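You operate a simulated robot arm through the tools that you are given. There is no shell and no other tool. Be economical: measure what you need, move in short steps, check, and stop when the job is done.

The job below is to be done with a simulated two-armed robot. You get a single attempt, and the scene is never put back.

TASK
Take the spacer block from the front of the side bench and put it on the near end of the side bench. Put the grey foam sleeve on the front of the side bench away on the high shelf of the stock rack. Put two of the wooden pegs from the green tray in the wooden tote. Fetch the small carton from the far end of the table sheet and set it on top of the purple spool. Put the orange tub on the table top in front of the tubs. Put the blue tin on the work top of the stock rack away on the back of the side bench. The order is free. Set down upright: blue tin.

It is judged by the outcome, as a careful person would: the job done as asked, and still so three seconds after it is handed in. It fails if anything else is knocked over, pushed out of place, dropped, spilled or broken. Flat cloth is picked up by pressing the open fingertips on it (5 to 10 N) and closing them slowly along it; thin cloth reads only 2 to 8 mm in the jaws.

THE ROBOT
Two 6-joint arms with three-finger grippers on one trunk, on a base that drives. Base frame: it is fixed to the floor where the robot stands at the start and does not move with it; the origin is under the middle of the robot, x ahead of it, y to its left, z up; the surface under the hand at the start is at about z = 0.86. Lengths are in m, angles in degrees, forces in N, time in s.
The left shoulder is at the start at [0.021, 0.17, 1.523], the right one opposite. With the tool pointing down near the work surface each hand reaches from about 0.3 to 0.58 m from the robot's upright axis, wherever it stands, measured 20 degrees to its own side. Places, roughly: back of the side bench (13x46 cm) [0.76, -0.16, 0.86]; blue tin [-6.75, -2, 1]; grey foam sleeve (4x4x6 cm) [0.5, -0.3, 0.9]; high shelf of the stock rack (60x19 cm) [-6.88, -2.08, 1.24]; near end of the side bench (26x12 cm) [0.54, -0.96, 0.86]; orange tub (8x8x7 cm) [-5.3, 2.1, 0.9]; purple spool (17x17x13 cm) [-5.1, 2.1, 1]; small carton [-5.25, 2.25, 1]; spacer block [0.5, -0.25, 0.75]; table top in front of the tubs (12x17 cm) [-5.02, 1.38, 0.9]; wooden peg (3x3x3 cm) [-3, 3, 0.2]; wooden tote (38x19x8 cm) [-2.4, -1.8, 0.9]. Payload 2.2 kg a hand.
Tool frame (each hand has its own): the origin (TCP) lies between the finger pads and is the grasp point; the fingertips stand 0.025 m ahead of it; z points along the fingers, y is the line along which they close. Largest opening 0.104 m; the body of the gripper starts 0.074 m behind the TCP.
Orientation is that of the tool frame in the base frame, as a unit quaternion [w, x, y, z]. With the fingers straight down and closing along the base's y, the tool's x points along the base's -x, its y along +y and its z along -z.

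THE INTERFACE
- The arms move only by the tool drive_tool. It takes "left_rows", "right_rows" or both (then of equal length, played together; a hand with none holds still); each is a list of rows, each a list of 7 numbers: the shift along the tool's x, y, z in m, then the turn, a rotation vector about the tool's x, y, z in degrees, then the finger opening in m, from 0 to 0.104. In form: [[x, y, z, rx, ry, rz, jaw], ...]. A call has 1 to 20 rows; each row shifts and turns the commanded pose from where the row before left it, along the tool's axes as they then stand. Each row takes 0.2 s and may step no farther than 0.05 m and 8.6 degrees from the row before; otherwise, or with a gripper value out of range, the whole call is refused. A pose out of reach is approached as far as the arm can. The call stops where the force on the tool passes 40 N (or 10 N more than at its start, if that is more) or the arm is blocked; 0.2 s more then pass. The fingers move at their own pace and stop on an object; they squeeze with about 22 N. The grip force told is the motor's: it shows also when the fingers shut on nothing. Time passes only in rows, and 0.2 s behind the last, so rows that do not move let the fingers close. The reply holds the time, the measured pose of the TCP, the force on the tool along the base axes, the opening and the grip force, in the units named above and with some noise, with the torque about the TCP (base axes, N m) and any sound that the robot's microphone picked up.
- Cameras (640 x 400 px; columns grow to the right, rows downward): "scene" is now at [0.1517, -0.0275, 1.4122]; the picture's right is [-0.32, -0.95, 0.00], its down [-0.59, 0.20, -0.79] and it looks along [0.74, -0.25, -0.62] (base axes); focal length 296 px, centre (320, 200). "left" rides on the left gripper at [0.082, -0.003, -0.104] in its tool frame; the picture's right is [0.04, 1.00, 0.00], its down [-0.75, 0.03, -0.66] and it looks along [-0.66, 0.03, 0.75] (tool axes); focal length 256 px, centre (320, 200). "right" rides on the right gripper at [0.082, 0.003, -0.104] in its tool frame; the picture's right is [-0.04, 1.00, 0.00], its down [-0.75, -0.03, -0.66] and it looks along [-0.66, -0.03, 0.75] (tool axes); focal length 256 px, centre (320, 200).
- grab_frame(camera): a new picture of that camera. No time passes.
- raise_lower(by): slides the trunk up (or, below 0, down) by that many m; the arms and the scene camera ride with it, the base frame stays. It gives what a move gives, with no picture.
- base_move(legs): drives the robot by 1 to 6 legs, each [ahead, left, turn to the left] in m, m and degrees, along the robot's own axes; the way and the turn of a leg run together, so that a leg with both is an arc; at most 1.5 m and 180 degrees a leg. The arms and the cameras ride along, it lands a little off, and it stops where it bumps. It gives what a move gives.
- turn_head(pan, tilt): turns the head with the scene camera to pan (to the left, within 60 degrees either way) and tilt (down, from -29 to 69), counted from straight ahead of the robot. It gives what a move gives.
- locate(camera, pixels): for up to 12 pixels [column, row] of the newest picture of that camera ("zoom" is the newest enlarged one), the place [x, y, z] in the base frame of the surface seen there, good to about 0.002 m. No time passes.
- enlarge(camera, box): a new picture of the part [left, top, right, bottom] of that camera's present view, enlarged. No time passes.
- finish_job(): hands the job in; it is judged then, once.

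Work in short steps. Measure before you move; look again where a grasp or a placing could have gone wrong, and mend it. You have 138 turns and 160 pictures in all, those below and enlarged ones among them. Open the grippers and draw the arms clear of the work before you hand the job in, unless the task says otherwise; then end with one line.

The tools are called after "Request:" as name(argument=value, ...) on one line, values as JSON. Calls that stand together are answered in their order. drive_tool: Moves the arms, as the interface text tells. Its arguments: {"type":"object","properties":{"left_rows":{"type":"array","items":{"type":"array","items":{"type":"number"}}},"right_rows":{"type":"array","items":{"type":"array","items":{"type":"number"}}}},"required":[]} The other tools are called the same way: raise_lower (by) slides the trunk up or down; base_move (legs) drives the base; turn_head (pan, tilt) turns the head that bears the scene camera; grab_frame (camera) takes a picture; locate (camera, pixels) gives the place of the surface under pixels of a picture; enlarge (camera, box) takes an enlarged picture of a part of a camera's view; finish_job () hands the job in.

At the start:

```text
time_s: 0.0
left_ee_pos: [0.6285, 0.044, 1.2002]
left_tcp_rot: [0.0, 0.001, 1.0, 0.0]
left_wrist_force: [0.2, 0.3, -0.8]
left_torque: [-0.02, -0.01, 0.02]
left_grip_width: 0.104
left_finger_force: 0.1
right_ee_pos: [0.3686, -0.2646, 1.0709]
right_tcp_rot: [0.0, 0.0, 1.0, -0.001]
right_wrist_force: [0.8, 0.6, -0.1]
right_torque: [0.0, -0.02, -0.01]
right_grip_width: 0.1043
right_finger_force: 0.0
trunk travel left (down, up): [-0.715, 0.027]
robot x, y, heading: [0.0006, -0.0001, 0.1]
head pan, tilt: [-18.6, 38.3]
```

scene: 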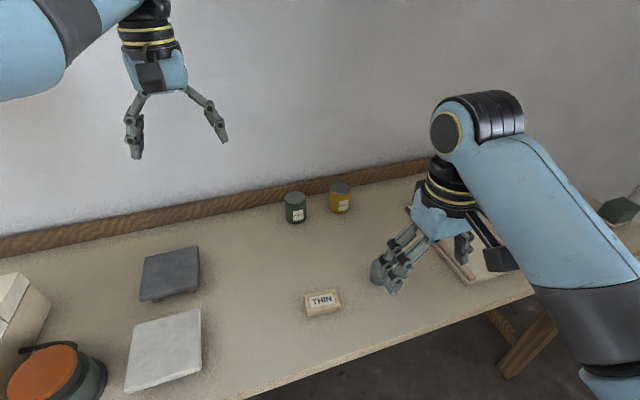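
right: 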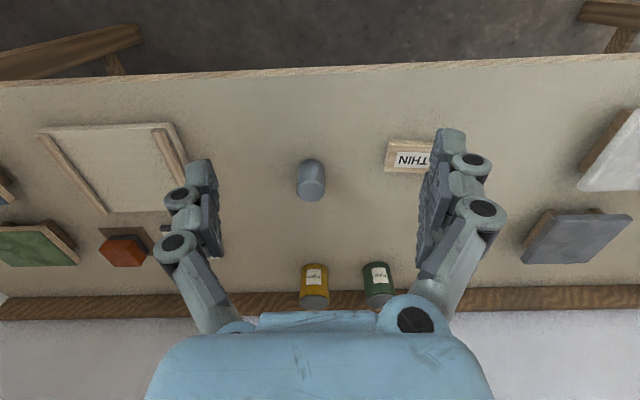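
left: 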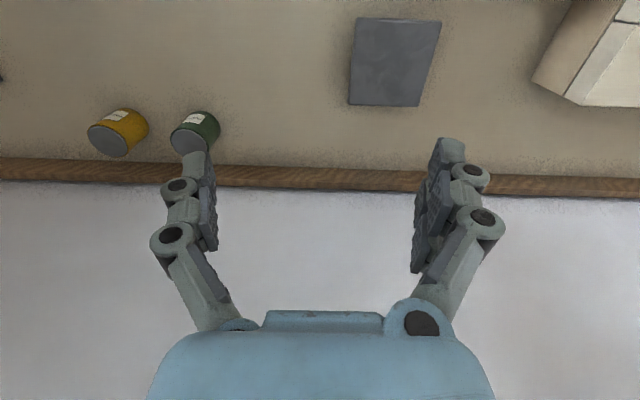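

The right camera shows the grey sleeve at (311,180) and the THIN block at about (410,157). I measure both, plus the bench regions.

Request:
locate(camera="right", pixels=[[311, 165], [311, 190], [300, 180], [323, 180], [390, 155], [410, 165], [388, 172], [425, 150], [311, 70], [125, 150], [20, 180], [125, 250]])

Request:
locate(camera="scene", pixels=[[306, 297], [339, 292], [309, 315], [342, 307], [322, 300], [377, 265], [170, 270], [165, 345], [295, 200], [340, 190], [620, 210]])

Request:
turn_head(pan=-50, tilt=40)

Request:
grab_frame(camera="scene")

```text
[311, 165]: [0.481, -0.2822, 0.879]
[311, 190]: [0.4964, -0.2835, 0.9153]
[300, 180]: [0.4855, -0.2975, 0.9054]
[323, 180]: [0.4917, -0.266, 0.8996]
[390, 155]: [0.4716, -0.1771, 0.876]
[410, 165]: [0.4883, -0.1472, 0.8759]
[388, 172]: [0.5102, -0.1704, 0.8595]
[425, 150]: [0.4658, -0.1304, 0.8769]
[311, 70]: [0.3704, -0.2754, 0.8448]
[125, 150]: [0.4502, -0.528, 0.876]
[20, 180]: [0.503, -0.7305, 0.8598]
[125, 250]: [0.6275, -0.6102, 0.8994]
```

```text
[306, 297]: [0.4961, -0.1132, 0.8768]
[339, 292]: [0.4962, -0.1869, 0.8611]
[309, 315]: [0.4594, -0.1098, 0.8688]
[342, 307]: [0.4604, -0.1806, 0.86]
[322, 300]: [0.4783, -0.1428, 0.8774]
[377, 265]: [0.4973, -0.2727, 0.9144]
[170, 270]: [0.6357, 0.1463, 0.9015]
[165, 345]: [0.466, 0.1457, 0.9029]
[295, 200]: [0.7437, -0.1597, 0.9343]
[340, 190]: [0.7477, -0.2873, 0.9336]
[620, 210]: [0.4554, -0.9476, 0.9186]
```

```text
time_s: 1.0
left_ee_pos: [0.6282, 0.0446, 1.1996]
left_tcp_rot: [0.0, 0.0, 1.0, 0.001]
left_wrist_force: [0.2, 0.3, 0.7]
left_torque: [-0.03, 0.02, 0.02]
left_grip_width: 0.1038
left_finger_force: 0.0
right_ee_pos: [0.3689, -0.2664, 1.0702]
right_tcp_rot: [0.0, 0.0, 1.0, 0.0]
right_wrist_force: [-0.4, -0.6, 0.0]
right_torque: [-0.01, 0.0, 0.0]
right_grip_width: 0.104
right_finger_force: 0.1
trunk travel left (down, up): [-0.715, 0.027]
robot x, y, heading: [0.0028, 0.0017, -0.1]
head pan, tilt: [-50.0, 40.0]
```

```text
156 pictures are left
```

scene: 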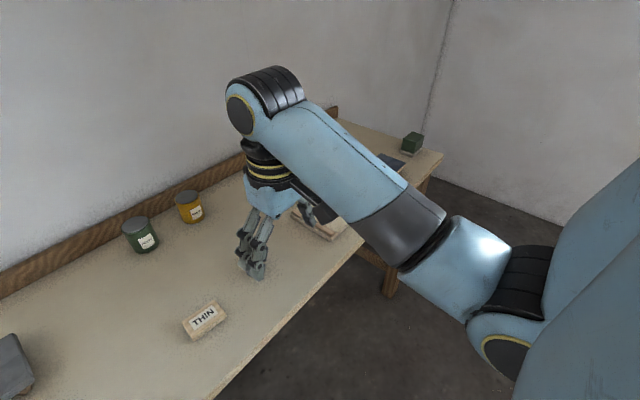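

The THIN block's top is at z≈0.877, about 7.5 x 4.2 cm. I enlarge it to get its exact corners.

Request:
enlarge(camera="scene", box=[140, 270, 260, 345])

Request:
enlarge(camera="right", box=[260, 100, 460, 225])

```text
5.33 times, centred on (200, 308) of scene
```

zoom: 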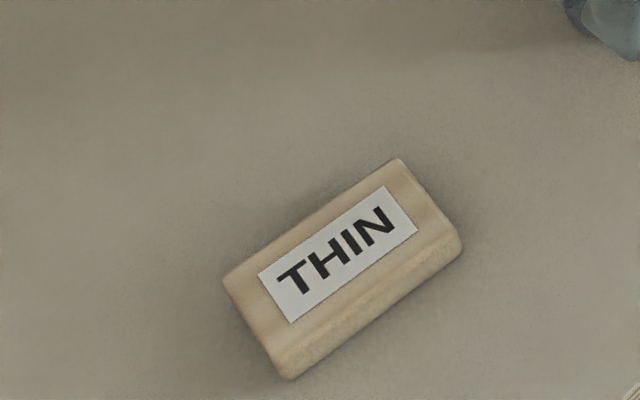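

```text
3.20 times, centred on (360, 162) of right
```

zoom: 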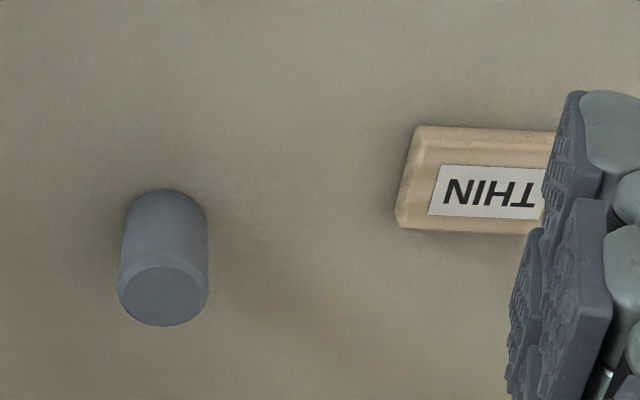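

Request:
locate(camera="zoom", pixels=[[163, 295], [130, 295], [197, 295], [163, 272], [163, 318], [408, 190], [420, 140], [402, 222]])

Request:
locate(camera="scene", pixels=[[184, 322], [192, 337], [213, 302], [203, 319], [224, 316]])

```text
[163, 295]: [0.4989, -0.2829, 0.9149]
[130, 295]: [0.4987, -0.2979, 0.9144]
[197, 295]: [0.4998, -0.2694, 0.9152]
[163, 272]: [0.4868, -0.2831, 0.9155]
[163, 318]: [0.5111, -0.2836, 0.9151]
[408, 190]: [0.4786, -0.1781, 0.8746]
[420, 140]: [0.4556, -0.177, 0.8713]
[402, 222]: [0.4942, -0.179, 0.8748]
```

```text
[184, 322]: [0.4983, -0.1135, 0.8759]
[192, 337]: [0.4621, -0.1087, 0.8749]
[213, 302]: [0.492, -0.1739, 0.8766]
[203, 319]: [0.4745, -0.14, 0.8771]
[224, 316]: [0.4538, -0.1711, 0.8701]
```

Block centre is about (0.476,-0.143), turned about 6.5°. I bring the right hand over it and part way down.

Request:
drive_tool(right_rows=[[-0.027, 0.031, 0, 0, 0, 0, 0.104], [-0.027, 0.031, 0, 0, 0, 0, 0.104], [-0.027, 0.031, 0, 0, 0, 0, 0.104], [-0.026, 0.03, 0, 0, 0, 0, 0.104], [0, 0, 0.04, 0, 0, 6.5, 0.104], [0, 0, 0.04, 0, 0, 0, 0.104], [0, 0, 0.03, 0, 0, 0, 0.104], [0, 0, 0, 0, 0, 0, 0.104]])

Request:
grab_frame(camera="right")

```text
time_s: 2.8
left_ee_pos: [0.6273, 0.0454, 1.2006]
left_tcp_rot: [-0.001, 0.0, 1.0, -0.001]
left_wrist_force: [0.1, 0.1, -0.2]
left_torque: [-0.03, -0.01, -0.03]
left_grip_width: 0.104
left_finger_force: 0.0
right_ee_pos: [0.475, -0.1614, 0.959]
right_tcp_rot: [0.001, 0.062, 0.998, -0.014]
right_wrist_force: [0.5, 0.2, 0.0]
right_torque: [-0.02, 0.01, -0.01]
right_grip_width: 0.104
right_finger_force: 0.0
trunk travel left (down, up): [-0.715, 0.027]
robot x, y, heading: [0.0025, -0.0024, 0.0]
head pan, tilt: [-50.0, 40.0]
```

```text
153 pictures are left
```

right: 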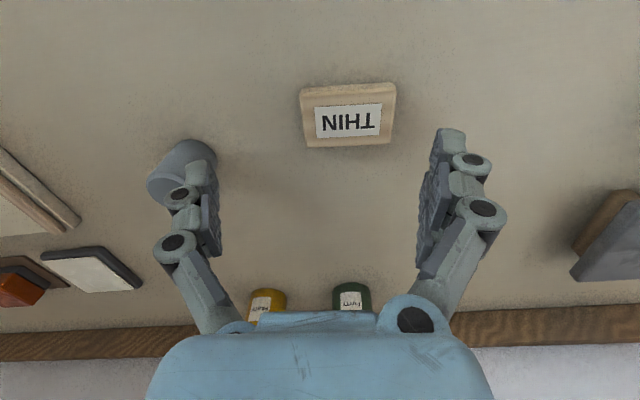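

The hand settled at y≈-0.161 rather than -0.143; I check with idle rows whether it is still moving.

Request:
drive_tool(right_rows=[[0, 0, 0, 0, 0, 0, 0.104], [0, 0, 0, 0, 0, 0, 0.104]])

Request:
locate(camera="right", pixels=[[303, 93], [393, 87], [308, 145], [389, 140], [348, 118]])

```text
time_s: 3.4
left_ee_pos: [0.6267, 0.0449, 1.1997]
left_tcp_rot: [-0.001, 0.0, 1.0, 0.0]
left_wrist_force: [1.6, -0.8, 0.6]
left_torque: [-0.02, 0.0, -0.01]
left_grip_width: 0.1041
left_finger_force: 0.0
right_ee_pos: [0.4774, -0.1605, 0.9597]
right_tcp_rot: [0.0, 0.061, 0.998, -0.014]
right_wrist_force: [0.4, -0.6, -0.4]
right_torque: [-0.01, 0.0, 0.0]
right_grip_width: 0.1041
right_finger_force: 0.2
trunk travel left (down, up): [-0.715, 0.027]
robot x, y, heading: [0.0011, -0.0018, 0.1]
head pan, tilt: [-50.0, 40.0]
```

```text
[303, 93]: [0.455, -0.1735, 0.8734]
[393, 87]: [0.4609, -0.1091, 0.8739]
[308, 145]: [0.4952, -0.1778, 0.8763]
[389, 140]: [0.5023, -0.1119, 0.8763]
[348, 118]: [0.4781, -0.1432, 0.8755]
```

The arm is at its inward limit, so I shift the base left 6 cm and then correct the hand.

Request:
base_move(legs=[[0, 0.07, 0]])

```text
time_s: 4.4
left_ee_pos: [0.6278, 0.1156, 1.201]
left_tcp_rot: [0.0, 0.0, 1.0, 0.0]
left_wrist_force: [1.0, -0.4, -0.4]
left_torque: [-0.07, -0.02, -0.01]
left_grip_width: 0.1037
left_finger_force: 0.1
right_ee_pos: [0.4753, -0.0894, 0.9596]
right_tcp_rot: [0.001, 0.061, 0.998, -0.013]
right_wrist_force: [1.3, 0.8, -0.2]
right_torque: [-0.05, 0.03, 0.0]
right_grip_width: 0.1039
right_finger_force: 0.1
trunk travel left (down, up): [-0.715, 0.027]
robot x, y, heading: [0.0, 0.0709, -0.0]
head pan, tilt: [-50.0, 40.0]
```

Request:
drive_tool(right_rows=[[-0.005, -0.027, 0, 0, 0, 0, 0.104], [-0.005, -0.026, 0, 0, 0, 0, 0.104], [0, 0, 0, 0, 0, 0, 0.104]])

```text
time_s: 5.2
left_ee_pos: [0.6273, 0.1143, 1.2008]
left_tcp_rot: [-0.001, -0.001, 1.0, 0.0]
left_wrist_force: [0.8, -0.2, -0.4]
left_torque: [0.01, 0.01, -0.02]
left_grip_width: 0.1041
left_finger_force: 0.0
right_ee_pos: [0.4796, -0.1454, 0.9631]
right_tcp_rot: [0.002, 0.061, 0.998, -0.013]
right_wrist_force: [-0.3, -0.3, 0.5]
right_torque: [-0.04, -0.01, 0.01]
right_grip_width: 0.1039
right_finger_force: 0.2
trunk travel left (down, up): [-0.715, 0.027]
robot x, y, heading: [0.0019, 0.0698, 0.0]
head pan, tilt: [-50.0, 40.0]
```

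Aligned over the block; I straighten the 1.5° tilt and go down around it.

Request:
drive_tool(right_rows=[[0, 0, 0.03, -1.5, 0, 0, 0.104], [0, 0, 0.025, 0, 0, 0, 0.104], [0, 0, 0.018, 0, 0, 0, 0.104], [0, 0, 0, 0, 0, 0, 0.104]])

Request:
grab_frame(camera="right")

```text
time_s: 6.2
left_ee_pos: [0.6268, 0.1145, 1.2018]
left_tcp_rot: [0.0, 0.0, 1.0, 0.0]
left_wrist_force: [0.3, -1.2, -1.2]
left_torque: [0.01, 0.04, -0.04]
left_grip_width: 0.1038
left_finger_force: 0.0
right_ee_pos: [0.4789, -0.1468, 0.8888]
right_tcp_rot: [0.002, 0.061, 0.998, 0.0]
right_wrist_force: [-1.5, -1.0, -0.5]
right_torque: [0.01, -0.02, 0.02]
right_grip_width: 0.1042
right_finger_force: 0.1
trunk travel left (down, up): [-0.715, 0.027]
robot x, y, heading: [-0.0035, 0.071, 0.0]
head pan, tilt: [-50.0, 40.0]
```

```text
152 pictures are left
```

right: 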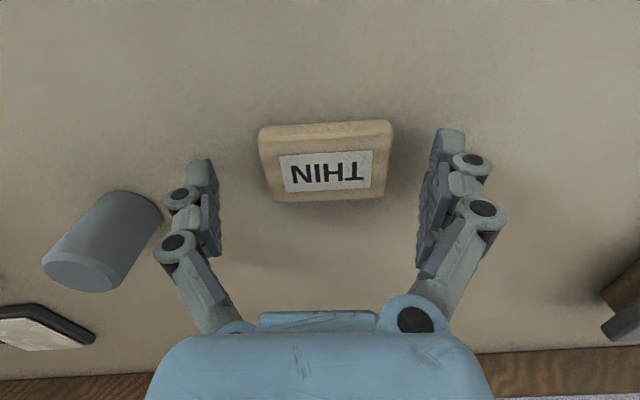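

Fingers straddle the block, so I close and lift.

Request:
drive_tool(right_rows=[[0, 0, 0, 0, 0, 0, 0.08], [0, 0, 0, 0, 0, 0, 0.06], [0, 0, 0, 0, 0, 0, 0.05], [0, 0, 0, 0, 0, 0, 0.05], [0, 0, -0.03, 0, 0, 0, 0.05], [0, 0, -0.05, 0, 0, 0, 0.05], [0, 0, -0.05, 0, 0, 0, 0.05], [0, 0, -0.05, 0, 0, 0, 0.05]])

Request:
grab_frame(camera="right")

```text
time_s: 8.0
left_ee_pos: [0.6268, 0.1141, 1.2011]
left_tcp_rot: [0.0, 0.0, 1.0, 0.0]
left_wrist_force: [1.0, 0.6, 0.1]
left_torque: [0.03, 0.0, -0.02]
left_grip_width: 0.1041
left_finger_force: 0.0
right_ee_pos: [0.478, -0.1426, 1.0676]
right_tcp_rot: [0.002, 0.061, 0.998, 0.0]
right_wrist_force: [-1.0, -0.1, -0.2]
right_torque: [-0.02, 0.02, -0.01]
right_grip_width: 0.0666
right_finger_force: 22.1
trunk travel left (down, up): [-0.715, 0.027]
robot x, y, heading: [0.0029, 0.0698, 0.1]
head pan, tilt: [-50.0, 40.0]
```

```text
151 pictures are left
```

right: 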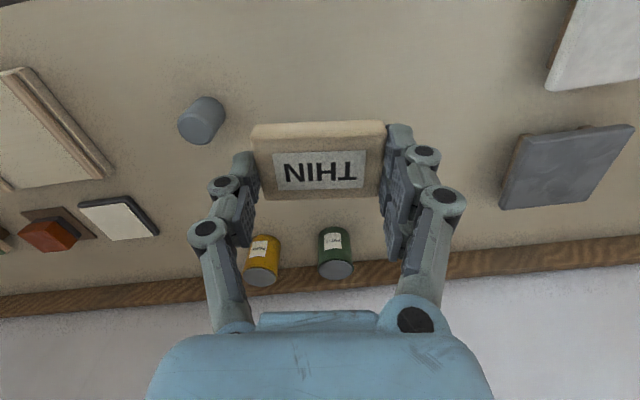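

Block held (0.067 m). I drive right so the left hand can reach the sleeve.

Request:
base_move(legs=[[0, -0.52, 0]])

Request:
grab_frame(camera="left")

Request:
grab_frame(camera="scene")

```text
time_s: 11.1
left_ee_pos: [0.6263, -0.4141, 1.2005]
left_tcp_rot: [0.001, 0.001, 1.0, 0.0]
left_wrist_force: [0.4, 0.0, 0.1]
left_torque: [0.01, -0.01, 0.0]
left_grip_width: 0.104
left_finger_force: 0.1
right_ee_pos: [0.4789, -0.6711, 1.0666]
right_tcp_rot: [0.003, 0.063, 0.998, 0.0]
right_wrist_force: [0.3, -0.4, -0.7]
right_torque: [-0.01, 0.0, -0.01]
right_grip_width: 0.0668
right_finger_force: 22.4
trunk travel left (down, up): [-0.715, 0.027]
robot x, y, heading: [-0.0018, -0.4559, -0.2]
head pan, tilt: [-50.0, 40.0]
```

```text
150 pictures are left
```

left: 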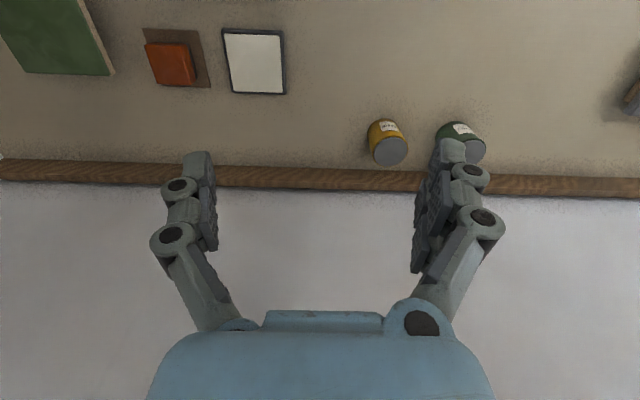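

```text
149 pictures are left
```

scene: 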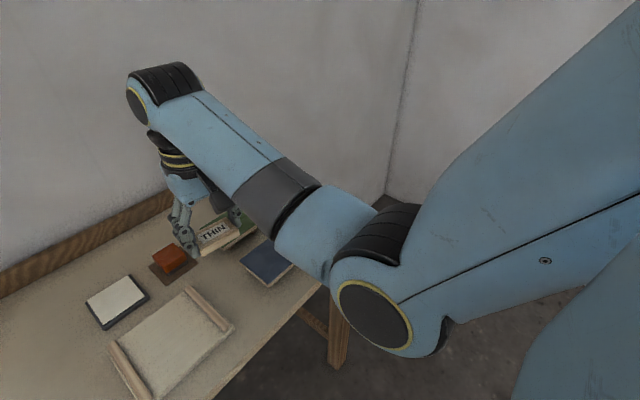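

Now the left hand goes over the sleeve at (0.499,-0.284), first at height.

Request:
drive_tool(left_rows=[[0.032, 0.0325, 0, 0, 0, 0, 0.104], [0.032, 0.0325, 0, 0, 0, 0, 0.104], [0.032, 0.0325, 0, 0, 0, 0, 0.104], [0.031, 0.0325, 0, 0, 0, 0, 0.104], [0, 0, 0.05, 0, 0, 0, 0.104], [0, 0, 0.05, 0, 0, 0, 0.104], [0, 0, 0.05, 0, 0, 0, 0.104], [0, 0, 0.05, 0, 0, 0, 0.104], [0, 0, 0, 0, 0, 0, 0.104]])

Request:
grab_frame(camera="left")

```text
time_s: 13.1
left_ee_pos: [0.5322, -0.2953, 0.9581]
left_tcp_rot: [0.0, 0.001, 1.0, 0.0]
left_wrist_force: [-0.8, -0.1, 0.2]
left_torque: [-0.02, -0.03, 0.02]
left_grip_width: 0.1043
left_finger_force: 0.0
left hand out of reach, approached as far as the arm can: row 3, 4
right_ee_pos: [0.4773, -0.6722, 1.0686]
right_tcp_rot: [0.003, 0.063, 0.998, 0.0]
right_wrist_force: [-0.3, -0.1, -1.1]
right_torque: [0.03, 0.02, 0.0]
right_grip_width: 0.0664
right_finger_force: 22.2
trunk travel left (down, up): [-0.715, 0.027]
robot x, y, heading: [-0.0033, -0.4578, -0.1]
head pan, tilt: [-50.0, 40.0]
```

```text
148 pictures are left
```

left: 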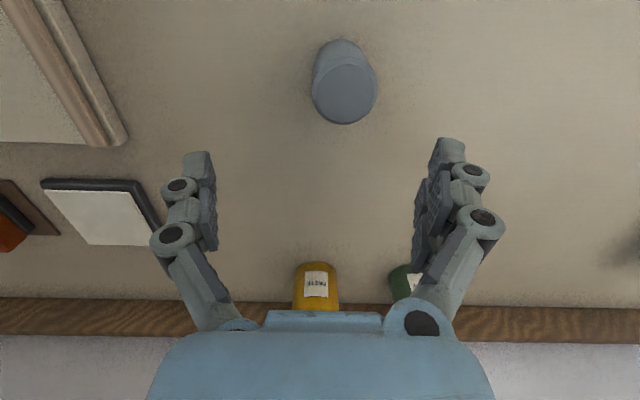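

The sleeve sits at (343,85); I correct by -0.033 in x and +0.011 in y at this height.

Request:
drive_tool(left_rows=[[0.017, 0.006, 0, 0, 0, 0, 0.104], [0.016, 0.005, 0, 0, 0, 0, 0.104], [0, 0, 0, 0, 0, 0, 0.104]])

Request:
grab_frame(camera="left")

```text
time_s: 13.8
left_ee_pos: [0.5006, -0.2852, 0.9573]
left_tcp_rot: [0.0, 0.001, 1.0, 0.0]
left_wrist_force: [0.3, 0.4, 0.5]
left_torque: [0.02, -0.01, 0.0]
left_grip_width: 0.1039
left_finger_force: 0.1
right_ee_pos: [0.4779, -0.6704, 1.0673]
right_tcp_rot: [0.002, 0.063, 0.998, 0.0]
right_wrist_force: [0.7, -0.3, -1.0]
right_torque: [0.04, 0.03, -0.02]
right_grip_width: 0.0665
right_finger_force: 21.3
trunk travel left (down, up): [-0.715, 0.027]
robot x, y, heading: [-0.0003, -0.4597, -0.2]
head pan, tilt: [-50.0, 40.0]
```

```text
147 pictures are left
```

left: 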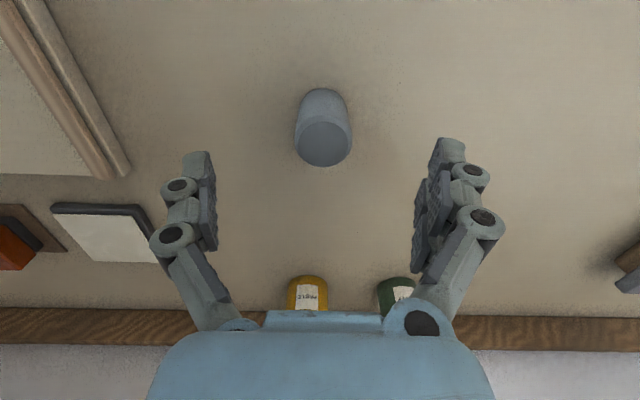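

Aligned; descend to z≈0.898, close on the sleeve and lift.

Request:
drive_tool(left_rows=[[0, 0, 0.03, 0, 0, 0, 0.104], [0, 0, 0.03, 0, 0, 0, 0.104], [0, 0, 0, 0, 0, 0, 0.07], [0, 0, 0, 0, 0, 0, 0.03], [0, 0, 0, 0, 0, 0, 0.025], [0, 0, 0, 0, 0, 0, 0.025], [0, 0, -0.04, 0, 0, 0, 0.025], [0, 0, -0.05, 0, 0, 0, 0.025], [0, 0, -0.05, 0, 0, 0, 0.025], [0, 0, -0.03, 0, 0, 0, 0.025]])

Request:
grab_frame(camera="left")

```text
time_s: 16.1
left_ee_pos: [0.501, -0.2824, 1.0655]
left_tcp_rot: [0.001, 0.001, 1.0, 0.0]
left_wrist_force: [-0.2, -0.3, -0.1]
left_torque: [-0.04, -0.02, 0.03]
left_grip_width: 0.0362
left_finger_force: 22.4
right_ee_pos: [0.477, -0.6716, 1.0666]
right_tcp_rot: [0.004, 0.063, 0.998, 0.0]
right_wrist_force: [-0.6, 0.2, 0.6]
right_torque: [0.0, -0.02, 0.0]
right_grip_width: 0.0665
right_finger_force: 22.5
trunk travel left (down, up): [-0.715, 0.027]
robot x, y, heading: [0.0011, -0.4621, -0.1]
head pan, tilt: [-50.0, 40.0]
```

```text
146 pictures are left
```

left: 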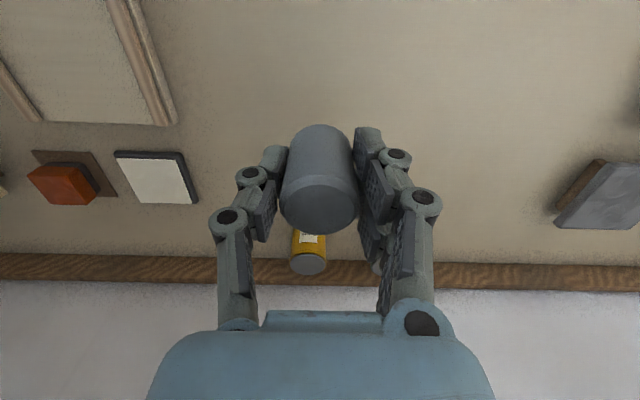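

Both held. I drive 0.3 m further right toward the near end and look at it.

Request:
base_move(legs=[[0, -0.3, 0]])

Request:
grab_frame(camera="right")

Request:
grab_frame(camera="scene")

```text
time_s: 18.1
left_ee_pos: [0.4994, -0.5833, 1.0652]
left_tcp_rot: [0.0, 0.001, 1.0, 0.0]
left_wrist_force: [-0.2, 0.1, -0.3]
left_torque: [-0.01, 0.03, -0.03]
left_grip_width: 0.0358
left_finger_force: 22.0
right_ee_pos: [0.4765, -0.972, 1.0665]
right_tcp_rot: [0.001, 0.062, 0.998, 0.001]
right_wrist_force: [0.3, -0.7, -0.1]
right_torque: [0.01, -0.01, 0.01]
right_grip_width: 0.0668
right_finger_force: 21.5
trunk travel left (down, up): [-0.715, 0.027]
robot x, y, heading: [-0.0028, -0.7581, -0.4]
head pan, tilt: [-50.0, 40.0]
```

```text
145 pictures are left
```

right: 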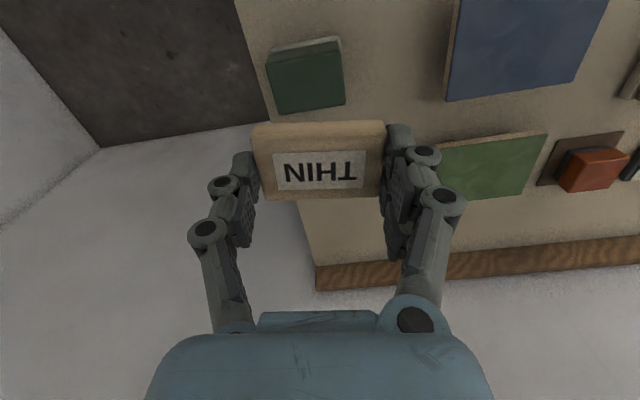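

```text
144 pictures are left
```

scene: 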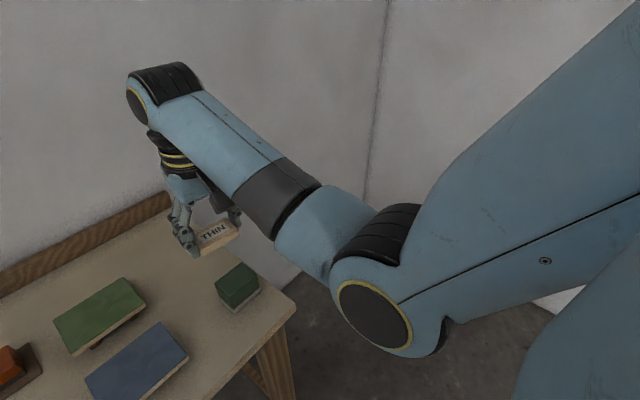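

I locate the green block, bench end, and the green plate edges to find free space behind the block.

Request:
locate(camera="right", pixels=[[275, 105], [345, 100], [300, 70], [260, 90], [305, 210], [315, 255], [340, 230], [437, 195], [445, 160], [330, 115], [380, 240]])

Request:
locate(camera="scene", pixels=[[219, 287], [238, 265], [257, 280], [226, 310], [145, 297], [124, 280], [189, 358], [160, 325], [294, 300], [180, 265], [222, 265]])

```text
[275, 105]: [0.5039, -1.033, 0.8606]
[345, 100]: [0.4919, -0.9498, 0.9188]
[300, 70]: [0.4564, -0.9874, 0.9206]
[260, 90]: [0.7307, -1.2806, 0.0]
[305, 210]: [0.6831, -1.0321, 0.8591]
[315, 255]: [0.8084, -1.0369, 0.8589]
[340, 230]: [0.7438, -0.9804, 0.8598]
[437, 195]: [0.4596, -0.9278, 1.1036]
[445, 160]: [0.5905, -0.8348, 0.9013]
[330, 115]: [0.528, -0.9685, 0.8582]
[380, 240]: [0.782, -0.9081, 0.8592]
```

```text
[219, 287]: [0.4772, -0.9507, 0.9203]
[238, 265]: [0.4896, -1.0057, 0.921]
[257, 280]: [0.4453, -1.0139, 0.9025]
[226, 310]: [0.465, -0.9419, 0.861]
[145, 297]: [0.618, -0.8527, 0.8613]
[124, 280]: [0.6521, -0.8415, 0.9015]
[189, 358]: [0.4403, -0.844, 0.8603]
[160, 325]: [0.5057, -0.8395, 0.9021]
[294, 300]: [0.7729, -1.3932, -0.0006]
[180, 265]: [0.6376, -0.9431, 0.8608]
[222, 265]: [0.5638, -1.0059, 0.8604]
```

Free area behind the green block is x 0.51–0.67, y -1.03 to -0.86. I drive ahead 8 cm to reach it comfortably.

Request:
base_move(legs=[[0.08, 0, 0]])

```text
time_s: 19.1
left_ee_pos: [0.5802, -0.5835, 1.0643]
left_tcp_rot: [-0.001, 0.001, 1.0, 0.0]
left_wrist_force: [0.1, 0.8, 0.3]
left_torque: [0.04, 0.04, 0.0]
left_grip_width: 0.036
left_finger_force: 22.4
right_ee_pos: [0.5568, -0.9705, 1.0665]
right_tcp_rot: [0.002, 0.062, 0.998, 0.001]
right_wrist_force: [1.1, 0.2, -0.1]
right_torque: [0.0, 0.05, -0.01]
right_grip_width: 0.0665
right_finger_force: 21.7
trunk travel left (down, up): [-0.715, 0.027]
robot x, y, heading: [0.0779, -0.7576, -0.1]
head pan, tilt: [-50.0, 40.0]
```

Request:
drive_tool(right_rows=[[0, 0, 0, 0, 0, -7, 0.05], [-0.024, 0.007, 0, 0, 0, 0, 0.05], [0, 0, 0.05, 0, 0, 0, 0.05], [0, 0, 0.05, 0, 0, 0, 0.05], [0, 0, 0.04, 0, 0, 0, 0.05], [0, 0, 0, 0, 0, 0, 0.05]])

Request:
grab_frame(camera="right")

```text
time_s: 20.6
left_ee_pos: [0.5776, -0.5851, 1.0651]
left_tcp_rot: [0.0, 0.001, 1.0, 0.001]
left_wrist_force: [-0.5, 0.1, 0.5]
left_torque: [0.02, 0.0, -0.02]
left_grip_width: 0.036
left_finger_force: 22.1
right_ee_pos: [0.5799, -0.9648, 0.9268]
right_tcp_rot: [0.003, 0.002, 1.0, -0.001]
right_wrist_force: [0.7, -0.7, -0.3]
right_torque: [-0.03, 0.02, -0.03]
right_grip_width: 0.0667
right_finger_force: 21.8
trunk travel left (down, up): [-0.715, 0.027]
robot x, y, heading: [0.076, -0.7583, 0.1]
head pan, tilt: [-50.0, 40.0]
```

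```text
143 pictures are left
```

right: 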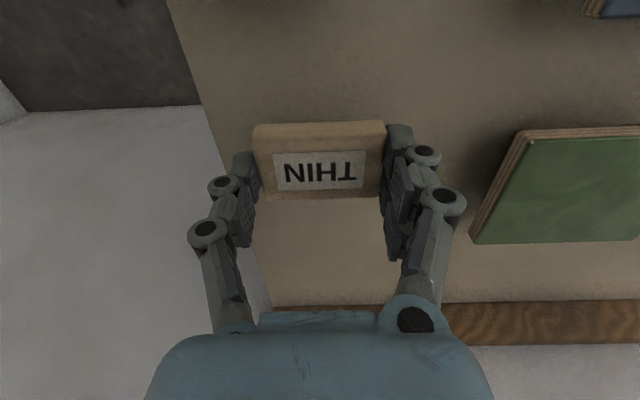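

Clear of everything; lower to z≈0.889, release and lift.

Request:
drive_tool(right_rows=[[0, 0, 0.025, 0, 0, 0, 0.05], [0, 0, 0.0125, 0, 0, 0, 0.05], [0, 0, 0, 0, 0, 0, 0.05], [0, 0, 0, 0, 0, 0, 0.075], [0, 0, 0, 0, 0, 0, 0.1], [0, 0, 0, 0, 0, 0, 0.1], [0, 0, -0.05, 0, 0, 0, 0.1], [0, 0, -0.05, 0, 0, 0, 0.1], [0, 0, -0.05, 0, 0, 0, 0.1]])

Request:
grab_frame(camera="right")

```text
time_s: 22.6
left_ee_pos: [0.5783, -0.5836, 1.0639]
left_tcp_rot: [0.0, 0.0, 1.0, 0.0]
left_wrist_force: [0.4, 0.3, 0.1]
left_torque: [0.02, 0.0, -0.02]
left_grip_width: 0.0361
left_finger_force: 21.9
right_ee_pos: [0.5787, -0.9626, 1.0401]
right_tcp_rot: [0.002, 0.002, 1.0, -0.001]
right_wrist_force: [0.0, -0.5, -1.1]
right_torque: [0.01, 0.01, -0.04]
right_grip_width: 0.1003
right_finger_force: 0.1
trunk travel left (down, up): [-0.715, 0.027]
robot x, y, heading: [0.0791, -0.7565, -0.4]
head pan, tilt: [-50.0, 40.0]
```

```text
142 pictures are left
```

right: 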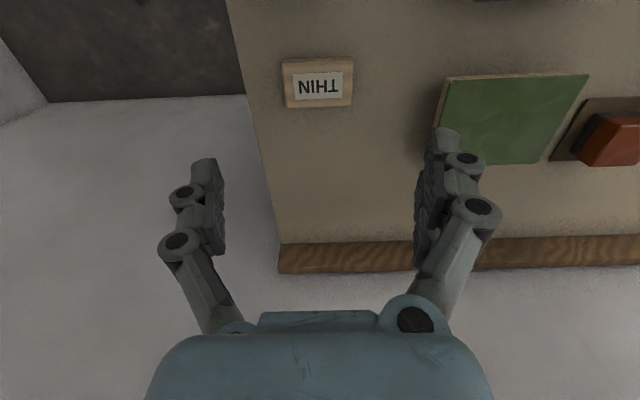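

Block placed cleanly. I back away from the bench and turn halfway in order to see the room.

Request:
base_move(legs=[[-0.6, 0.3, 0]])

Request:
turn_head(pan=60, tilt=20)

Request:
grab_frame(camera="scene")

```text
time_s: 26.3
left_ee_pos: [-0.0118, -0.283, 1.0649]
left_tcp_rot: [0.0, 0.012, 1.0, 0.0]
left_wrist_force: [0.4, 0.1, 0.2]
left_torque: [0.01, 0.02, 0.0]
left_grip_width: 0.0359
left_finger_force: 21.8
right_ee_pos: [-0.0192, -0.6612, 1.0408]
right_tcp_rot: [0.003, 0.012, 1.0, -0.001]
right_wrist_force: [0.1, -0.3, 0.3]
right_torque: [0.01, 0.02, 0.0]
right_grip_width: 0.1002
right_finger_force: 0.1
trunk travel left (down, up): [-0.715, 0.027]
robot x, y, heading: [-0.5143, -0.4465, -1.3]
head pan, tilt: [-50.0, 40.0]
```

```text
time_s: 28.1
left_ee_pos: [-0.0125, -0.2833, 1.0642]
left_tcp_rot: [-0.001, 0.012, 1.0, -0.001]
left_wrist_force: [1.3, -0.1, 0.4]
left_torque: [0.02, 0.02, 0.01]
left_grip_width: 0.0359
left_finger_force: 22.1
right_ee_pos: [-0.0189, -0.6618, 1.0397]
right_tcp_rot: [0.003, 0.012, 1.0, 0.0]
right_wrist_force: [0.9, 0.2, 0.0]
right_torque: [0.01, 0.02, 0.0]
right_grip_width: 0.0998
right_finger_force: 0.1
trunk travel left (down, up): [-0.715, 0.027]
robot x, y, heading: [-0.5147, -0.445, -1.5]
head pan, tilt: [60.0, 20.0]
```

```text
141 pictures are left
```

scene: 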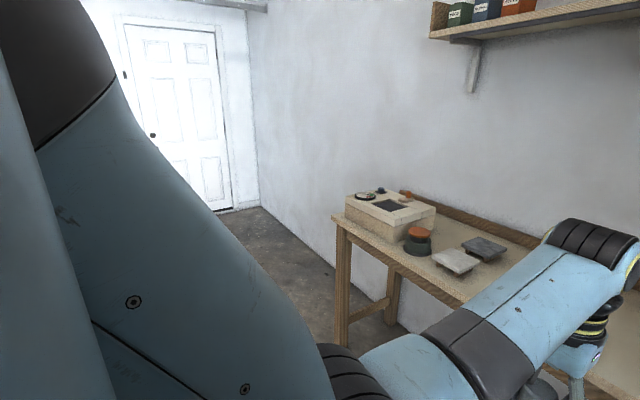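

Space on the left is free. I turn left 90° and look down the room.

Request:
base_move(legs=[[0, 0, 100]])

Request:
turn_head(pan=50, tilt=15)

Request:
grab_frame(camera="scene")

```text
time_s: 30.4
left_ee_pos: [-0.1746, -0.0405, 1.0654]
left_tcp_rot: [0.0, -0.263, 0.965, 0.0]
left_wrist_force: [-0.8, 0.2, -0.3]
left_torque: [-0.03, -0.02, -0.01]
left_grip_width: 0.036
left_finger_force: 22.8
right_ee_pos: [0.0194, -0.3663, 1.04]
right_tcp_rot: [0.003, -0.262, 0.965, 0.0]
right_wrist_force: [0.5, 0.6, -0.4]
right_torque: [-0.05, -0.04, 0.02]
right_grip_width: 0.1002
right_finger_force: 0.1
trunk travel left (down, up): [-0.715, 0.027]
robot x, y, heading: [-0.5162, -0.4461, 30.3]
head pan, tilt: [60.0, 20.0]
stopped in leg 1: the robot was blocked; the commanded pose is now the measured one
```

```text
time_s: 31.1
left_ee_pos: [-0.1728, -0.0435, 1.065]
left_tcp_rot: [0.0, -0.263, 0.965, 0.0]
left_wrist_force: [0.3, 0.8, 0.0]
left_torque: [0.03, 0.0, -0.02]
left_grip_width: 0.036
left_finger_force: 22.5
right_ee_pos: [0.0207, -0.3684, 1.0389]
right_tcp_rot: [0.003, -0.261, 0.965, 0.0]
right_wrist_force: [0.5, -0.7, -0.4]
right_torque: [-0.01, 0.03, 0.01]
right_grip_width: 0.0999
right_finger_force: 0.0
trunk travel left (down, up): [-0.715, 0.027]
robot x, y, heading: [-0.5181, -0.4488, 30.5]
head pan, tilt: [50.0, 15.0]
```

```text
140 pictures are left
```

scene: 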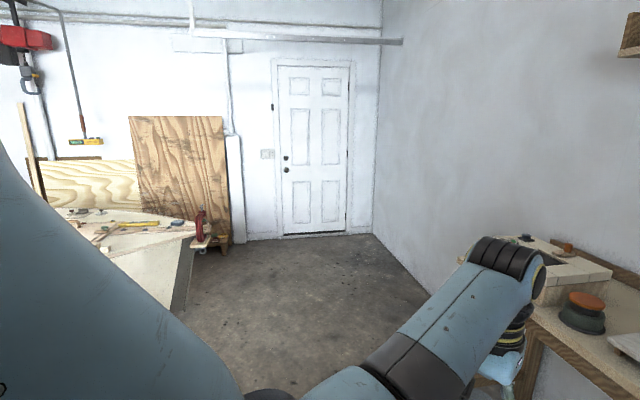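

It was blocked by something; a workbench stands to the left. I measure its edges.

Request:
locate(camera="scene", pixels=[[190, 240], [172, 310], [120, 250], [195, 290], [200, 245], [240, 360], [500, 340], [100, 215], [230, 240], [430, 300], [350, 230], [60, 200]])

Request:
turn_head(pan=60, tilt=45)

Request:
grab_frame(camera="scene")

Request:
grab_frame(camera="left")

```text
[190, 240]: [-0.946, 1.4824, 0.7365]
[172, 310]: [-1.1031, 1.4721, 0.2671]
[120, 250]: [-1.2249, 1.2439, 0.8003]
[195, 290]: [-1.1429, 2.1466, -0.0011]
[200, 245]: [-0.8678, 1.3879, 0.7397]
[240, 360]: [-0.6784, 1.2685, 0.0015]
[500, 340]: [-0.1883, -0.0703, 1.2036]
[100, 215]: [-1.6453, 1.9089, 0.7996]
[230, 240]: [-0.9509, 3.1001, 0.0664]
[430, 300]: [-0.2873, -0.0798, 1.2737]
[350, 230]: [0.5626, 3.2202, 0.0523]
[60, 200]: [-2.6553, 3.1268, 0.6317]
```

```text
time_s: 32.0
left_ee_pos: [-0.1729, -0.0426, 1.0647]
left_tcp_rot: [0.0, -0.263, 0.965, 0.0]
left_wrist_force: [0.3, 0.2, -0.4]
left_torque: [0.01, 0.0, -0.03]
left_grip_width: 0.0361
left_finger_force: 21.7
right_ee_pos: [0.0195, -0.3687, 1.0398]
right_tcp_rot: [0.002, -0.262, 0.965, 0.001]
right_wrist_force: [-0.1, -0.2, -0.6]
right_torque: [0.01, -0.01, -0.02]
right_grip_width: 0.0998
right_finger_force: 0.1
trunk travel left (down, up): [-0.715, 0.027]
robot x, y, heading: [-0.5182, -0.445, 30.7]
head pan, tilt: [60.0, 45.0]
```

```text
139 pictures are left
```

scene: 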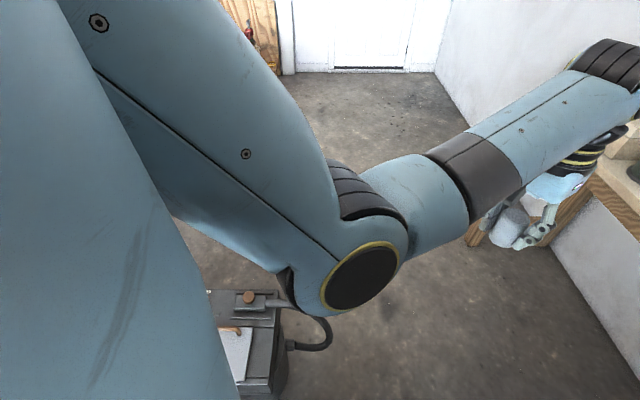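

```text
138 pictures are left
```

left: 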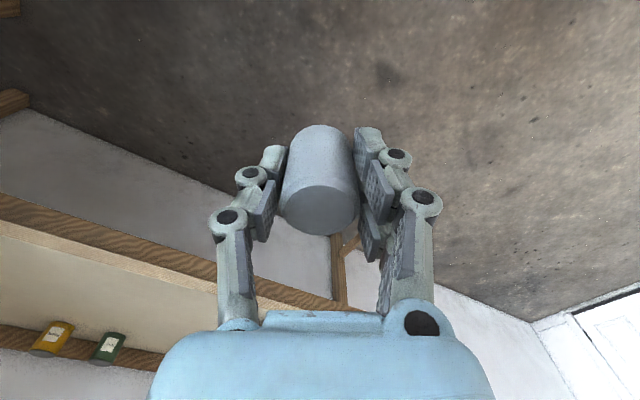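

Request:
locate(camera="scene", pixels=[[248, 298], [235, 345], [265, 370], [215, 292], [280, 340], [320, 345], [300, 370]])

Request:
turn_head(pan=60, tilt=69)

Request:
grab_frame(camera="scene")

```text
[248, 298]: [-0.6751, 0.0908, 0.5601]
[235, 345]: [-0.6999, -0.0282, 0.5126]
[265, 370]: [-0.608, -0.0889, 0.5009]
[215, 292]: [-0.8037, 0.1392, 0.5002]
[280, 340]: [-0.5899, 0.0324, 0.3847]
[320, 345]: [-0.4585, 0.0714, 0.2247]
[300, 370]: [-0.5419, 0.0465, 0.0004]
```

```text
time_s: 32.9
left_ee_pos: [-0.1743, -0.0425, 1.065]
left_tcp_rot: [0.0, -0.263, 0.965, 0.0]
left_wrist_force: [0.0, 0.2, 0.5]
left_torque: [0.02, 0.01, -0.02]
left_grip_width: 0.0359
left_finger_force: 22.2
right_ee_pos: [0.0204, -0.3682, 1.0393]
right_tcp_rot: [0.002, -0.262, 0.965, 0.0]
right_wrist_force: [0.4, -0.9, -0.6]
right_torque: [0.01, 0.0, 0.03]
right_grip_width: 0.1
right_finger_force: 0.0
trunk travel left (down, up): [-0.715, 0.027]
robot x, y, heading: [-0.5155, -0.4457, 30.2]
head pan, tilt: [60.0, 68.8]
```

```text
137 pictures are left
```

scene: 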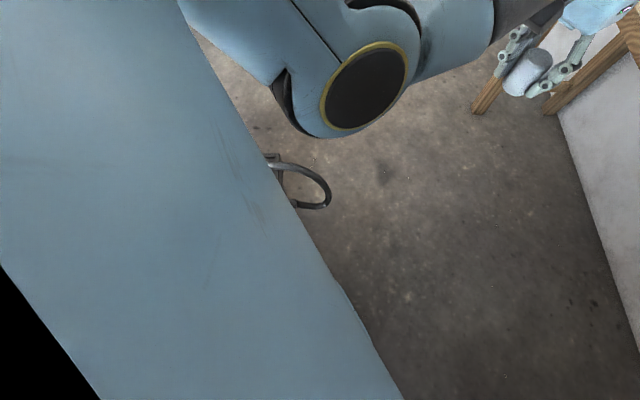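

A machine (top z≈0.5) stands at x≈-0.8…-0.58, y≥-0.1, and blocked the turn. I slide away to y≈-0.85 and look the other way before turning.

Request:
base_move(legs=[[-0.14, -0.38, 0]])

Request:
turn_head(pan=60, tilt=30)

Request:
grab_frame(camera="scene")

```text
time_s: 35.4
left_ee_pos: [-0.1006, -0.4424, 1.0655]
left_tcp_rot: [0.0, -0.267, 0.964, 0.0]
left_wrist_force: [-0.6, 0.0, 0.5]
left_torque: [0.01, 0.03, 0.0]
left_grip_width: 0.0363
left_finger_force: 22.1
right_ee_pos: [0.0963, -0.7662, 1.0396]
right_tcp_rot: [0.003, -0.266, 0.964, 0.0]
right_wrist_force: [-0.6, -0.1, 0.0]
right_torque: [0.06, -0.01, 0.03]
right_grip_width: 0.1
right_finger_force: 0.1
trunk travel left (down, up): [-0.715, 0.027]
robot x, y, heading: [-0.4358, -0.8491, 30.8]
head pan, tilt: [60.0, 68.8]
```

```text
time_s: 36.5
left_ee_pos: [-0.1012, -0.4424, 1.0645]
left_tcp_rot: [0.0, -0.267, 0.964, 0.0]
left_wrist_force: [-0.2, 0.1, -0.7]
left_torque: [0.03, -0.01, 0.04]
left_grip_width: 0.0362
left_finger_force: 22.0
right_ee_pos: [0.0968, -0.7657, 1.0399]
right_tcp_rot: [0.003, -0.267, 0.964, 0.0]
right_wrist_force: [0.5, -0.3, 0.2]
right_torque: [-0.03, 0.0, 0.0]
right_grip_width: 0.1002
right_finger_force: 0.1
trunk travel left (down, up): [-0.715, 0.027]
robot x, y, heading: [-0.4361, -0.851, 30.7]
head pan, tilt: [60.0, 30.0]
```

```text
136 pictures are left
```

scene: 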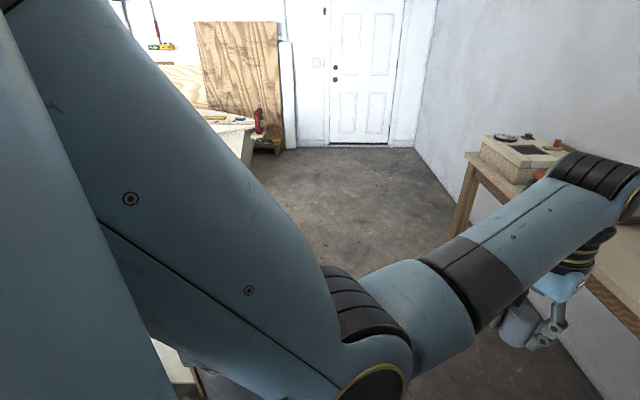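

I turn left to heading ~90° (hands stay above the machine) and look.

Request:
base_move(legs=[[0, 0, 60]])

Request:
turn_head(pan=40, tilt=25)

Request:
grab_frame(camera="scene")

```text
time_s: 39.5
left_ee_pos: [-0.6209, -0.3517, 1.0647]
left_tcp_rot: [0.0, 0.711, -0.703, 0.0]
left_wrist_force: [-0.1, -0.5, 0.3]
left_torque: [-0.01, 0.01, 0.0]
left_grip_width: 0.0361
left_finger_force: 22.3
right_ee_pos: [-0.2411, -0.3435, 1.0394]
right_tcp_rot: [-0.002, 0.711, -0.703, -0.003]
right_wrist_force: [0.4, 0.0, 0.2]
right_torque: [-0.01, -0.01, 0.02]
right_grip_width: 0.1
right_finger_force: 0.0
trunk travel left (down, up): [-0.715, 0.027]
robot x, y, heading: [-0.4414, -0.8511, 90.8]
head pan, tilt: [60.0, 30.0]
```

```text
time_s: 40.4
left_ee_pos: [-0.6197, -0.3523, 1.0649]
left_tcp_rot: [-0.001, 0.711, -0.703, 0.0]
left_wrist_force: [-0.6, -0.4, -0.3]
left_torque: [0.01, 0.01, 0.01]
left_grip_width: 0.0361
left_finger_force: 22.2
right_ee_pos: [-0.2413, -0.3448, 1.04]
right_tcp_rot: [-0.003, 0.711, -0.703, -0.002]
right_wrist_force: [-0.3, 0.5, 0.0]
right_torque: [-0.02, 0.01, 0.0]
right_grip_width: 0.0998
right_finger_force: 0.1
trunk travel left (down, up): [-0.715, 0.027]
robot x, y, heading: [-0.4364, -0.8521, 90.5]
head pan, tilt: [40.0, 25.0]
```

```text
135 pictures are left
```

scene: 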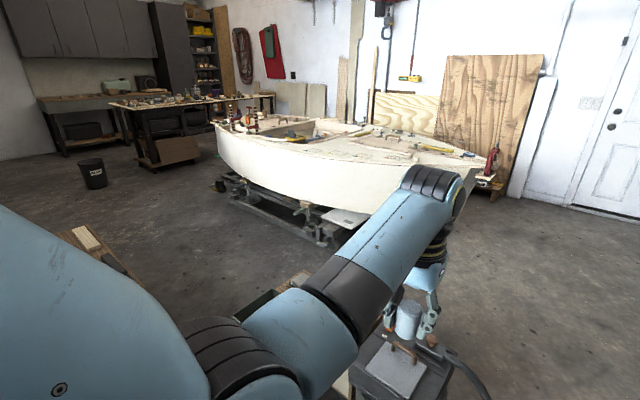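

A boat occupies the middle. I locate floor obstacles, then turn further toward -x.

Request:
locate(camera="scene", pixels=[[92, 185], [90, 240], [125, 265], [60, 232], [280, 290], [300, 275], [240, 210], [330, 235], [175, 165], [215, 130], [180, 250], [250, 310]])

Request:
turn_head(pan=60, tilt=45)

Request:
grab_frame(camera="scene")

```text
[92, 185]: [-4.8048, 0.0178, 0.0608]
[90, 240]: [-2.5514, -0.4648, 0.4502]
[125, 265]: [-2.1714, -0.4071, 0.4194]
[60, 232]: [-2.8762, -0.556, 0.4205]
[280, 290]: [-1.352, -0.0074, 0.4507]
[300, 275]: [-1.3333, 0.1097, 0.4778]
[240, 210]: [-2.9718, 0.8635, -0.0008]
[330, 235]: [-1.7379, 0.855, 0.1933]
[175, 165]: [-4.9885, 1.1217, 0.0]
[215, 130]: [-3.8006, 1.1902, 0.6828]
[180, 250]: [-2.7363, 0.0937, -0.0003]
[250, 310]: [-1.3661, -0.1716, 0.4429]
```

```text
time_s: 41.2
left_ee_pos: [-0.6204, -0.3518, 1.0644]
left_tcp_rot: [0.0, 0.711, -0.703, 0.0]
left_wrist_force: [0.6, -0.5, 0.0]
left_torque: [-0.01, 0.03, 0.03]
left_grip_width: 0.0363
left_finger_force: 22.0
right_ee_pos: [-0.2423, -0.3448, 1.0395]
right_tcp_rot: [-0.002, 0.711, -0.703, -0.002]
right_wrist_force: [-0.2, -0.2, 0.0]
right_torque: [-0.02, 0.0, 0.01]
right_grip_width: 0.1
right_finger_force: 0.0
trunk travel left (down, up): [-0.715, 0.027]
robot x, y, heading: [-0.4377, -0.8497, 90.7]
head pan, tilt: [60.0, 45.0]
```

```text
134 pictures are left
```

scene: 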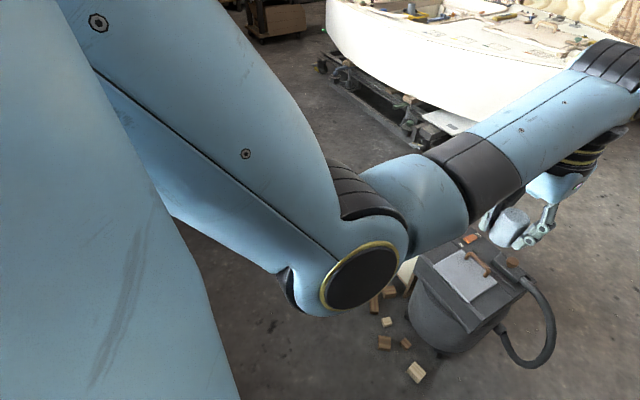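

Request:
locate(camera="scene", pixels=[[387, 321], [384, 343], [405, 343], [416, 372], [375, 303], [450, 330], [280, 330], [230, 270], [410, 275]])

Request:
base_move(legs=[[0, 0, 50]])

Request:
turn_head(pan=30, tilt=25)

Request:
grab_frame(camera="scene")

```text
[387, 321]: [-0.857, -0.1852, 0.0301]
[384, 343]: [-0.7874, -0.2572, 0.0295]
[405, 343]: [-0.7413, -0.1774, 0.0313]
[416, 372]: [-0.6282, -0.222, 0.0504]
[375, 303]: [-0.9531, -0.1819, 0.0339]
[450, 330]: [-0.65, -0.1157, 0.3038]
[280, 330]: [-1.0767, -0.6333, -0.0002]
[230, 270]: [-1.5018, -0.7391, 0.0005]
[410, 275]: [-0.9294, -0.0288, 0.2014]
```

```text
time_s: 43.8
left_ee_pos: [-0.9345, -0.6621, 1.066]
left_tcp_rot: [0.0, 0.939, -0.344, 0.0]
left_wrist_force: [-0.6, 0.1, -0.2]
left_torque: [0.0, -0.03, 0.02]
left_grip_width: 0.0359
left_finger_force: 22.2
right_ee_pos: [-0.6933, -0.3704, 1.041]
right_tcp_rot: [-0.002, 0.939, -0.343, -0.002]
right_wrist_force: [-0.1, -0.3, -0.7]
right_torque: [-0.01, 0.0, -0.02]
right_grip_width: 0.1001
right_finger_force: 0.0
trunk travel left (down, up): [-0.715, 0.027]
robot x, y, heading: [-0.4332, -0.8492, 139.9]
head pan, tilt: [60.0, 45.0]
```

```text
time_s: 44.8
left_ee_pos: [-0.9341, -0.6617, 1.0659]
left_tcp_rot: [0.0, 0.939, -0.345, 0.0]
left_wrist_force: [0.3, 0.2, 0.3]
left_torque: [-0.01, -0.03, -0.01]
left_grip_width: 0.0357
left_finger_force: 21.8
right_ee_pos: [-0.6927, -0.3702, 1.0404]
right_tcp_rot: [-0.001, 0.939, -0.344, -0.002]
right_wrist_force: [0.4, -0.6, -1.0]
right_torque: [0.02, 0.03, 0.01]
right_grip_width: 0.1002
right_finger_force: 0.0
trunk travel left (down, up): [-0.715, 0.027]
robot x, y, heading: [-0.4351, -0.8537, 139.8]
head pan, tilt: [30.0, 25.0]
```

```text
133 pictures are left
```

scene: 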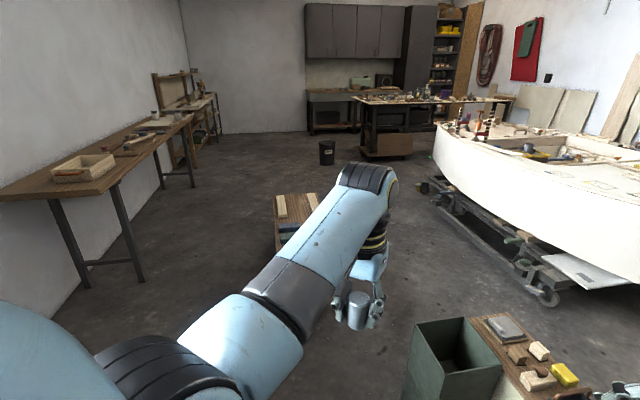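

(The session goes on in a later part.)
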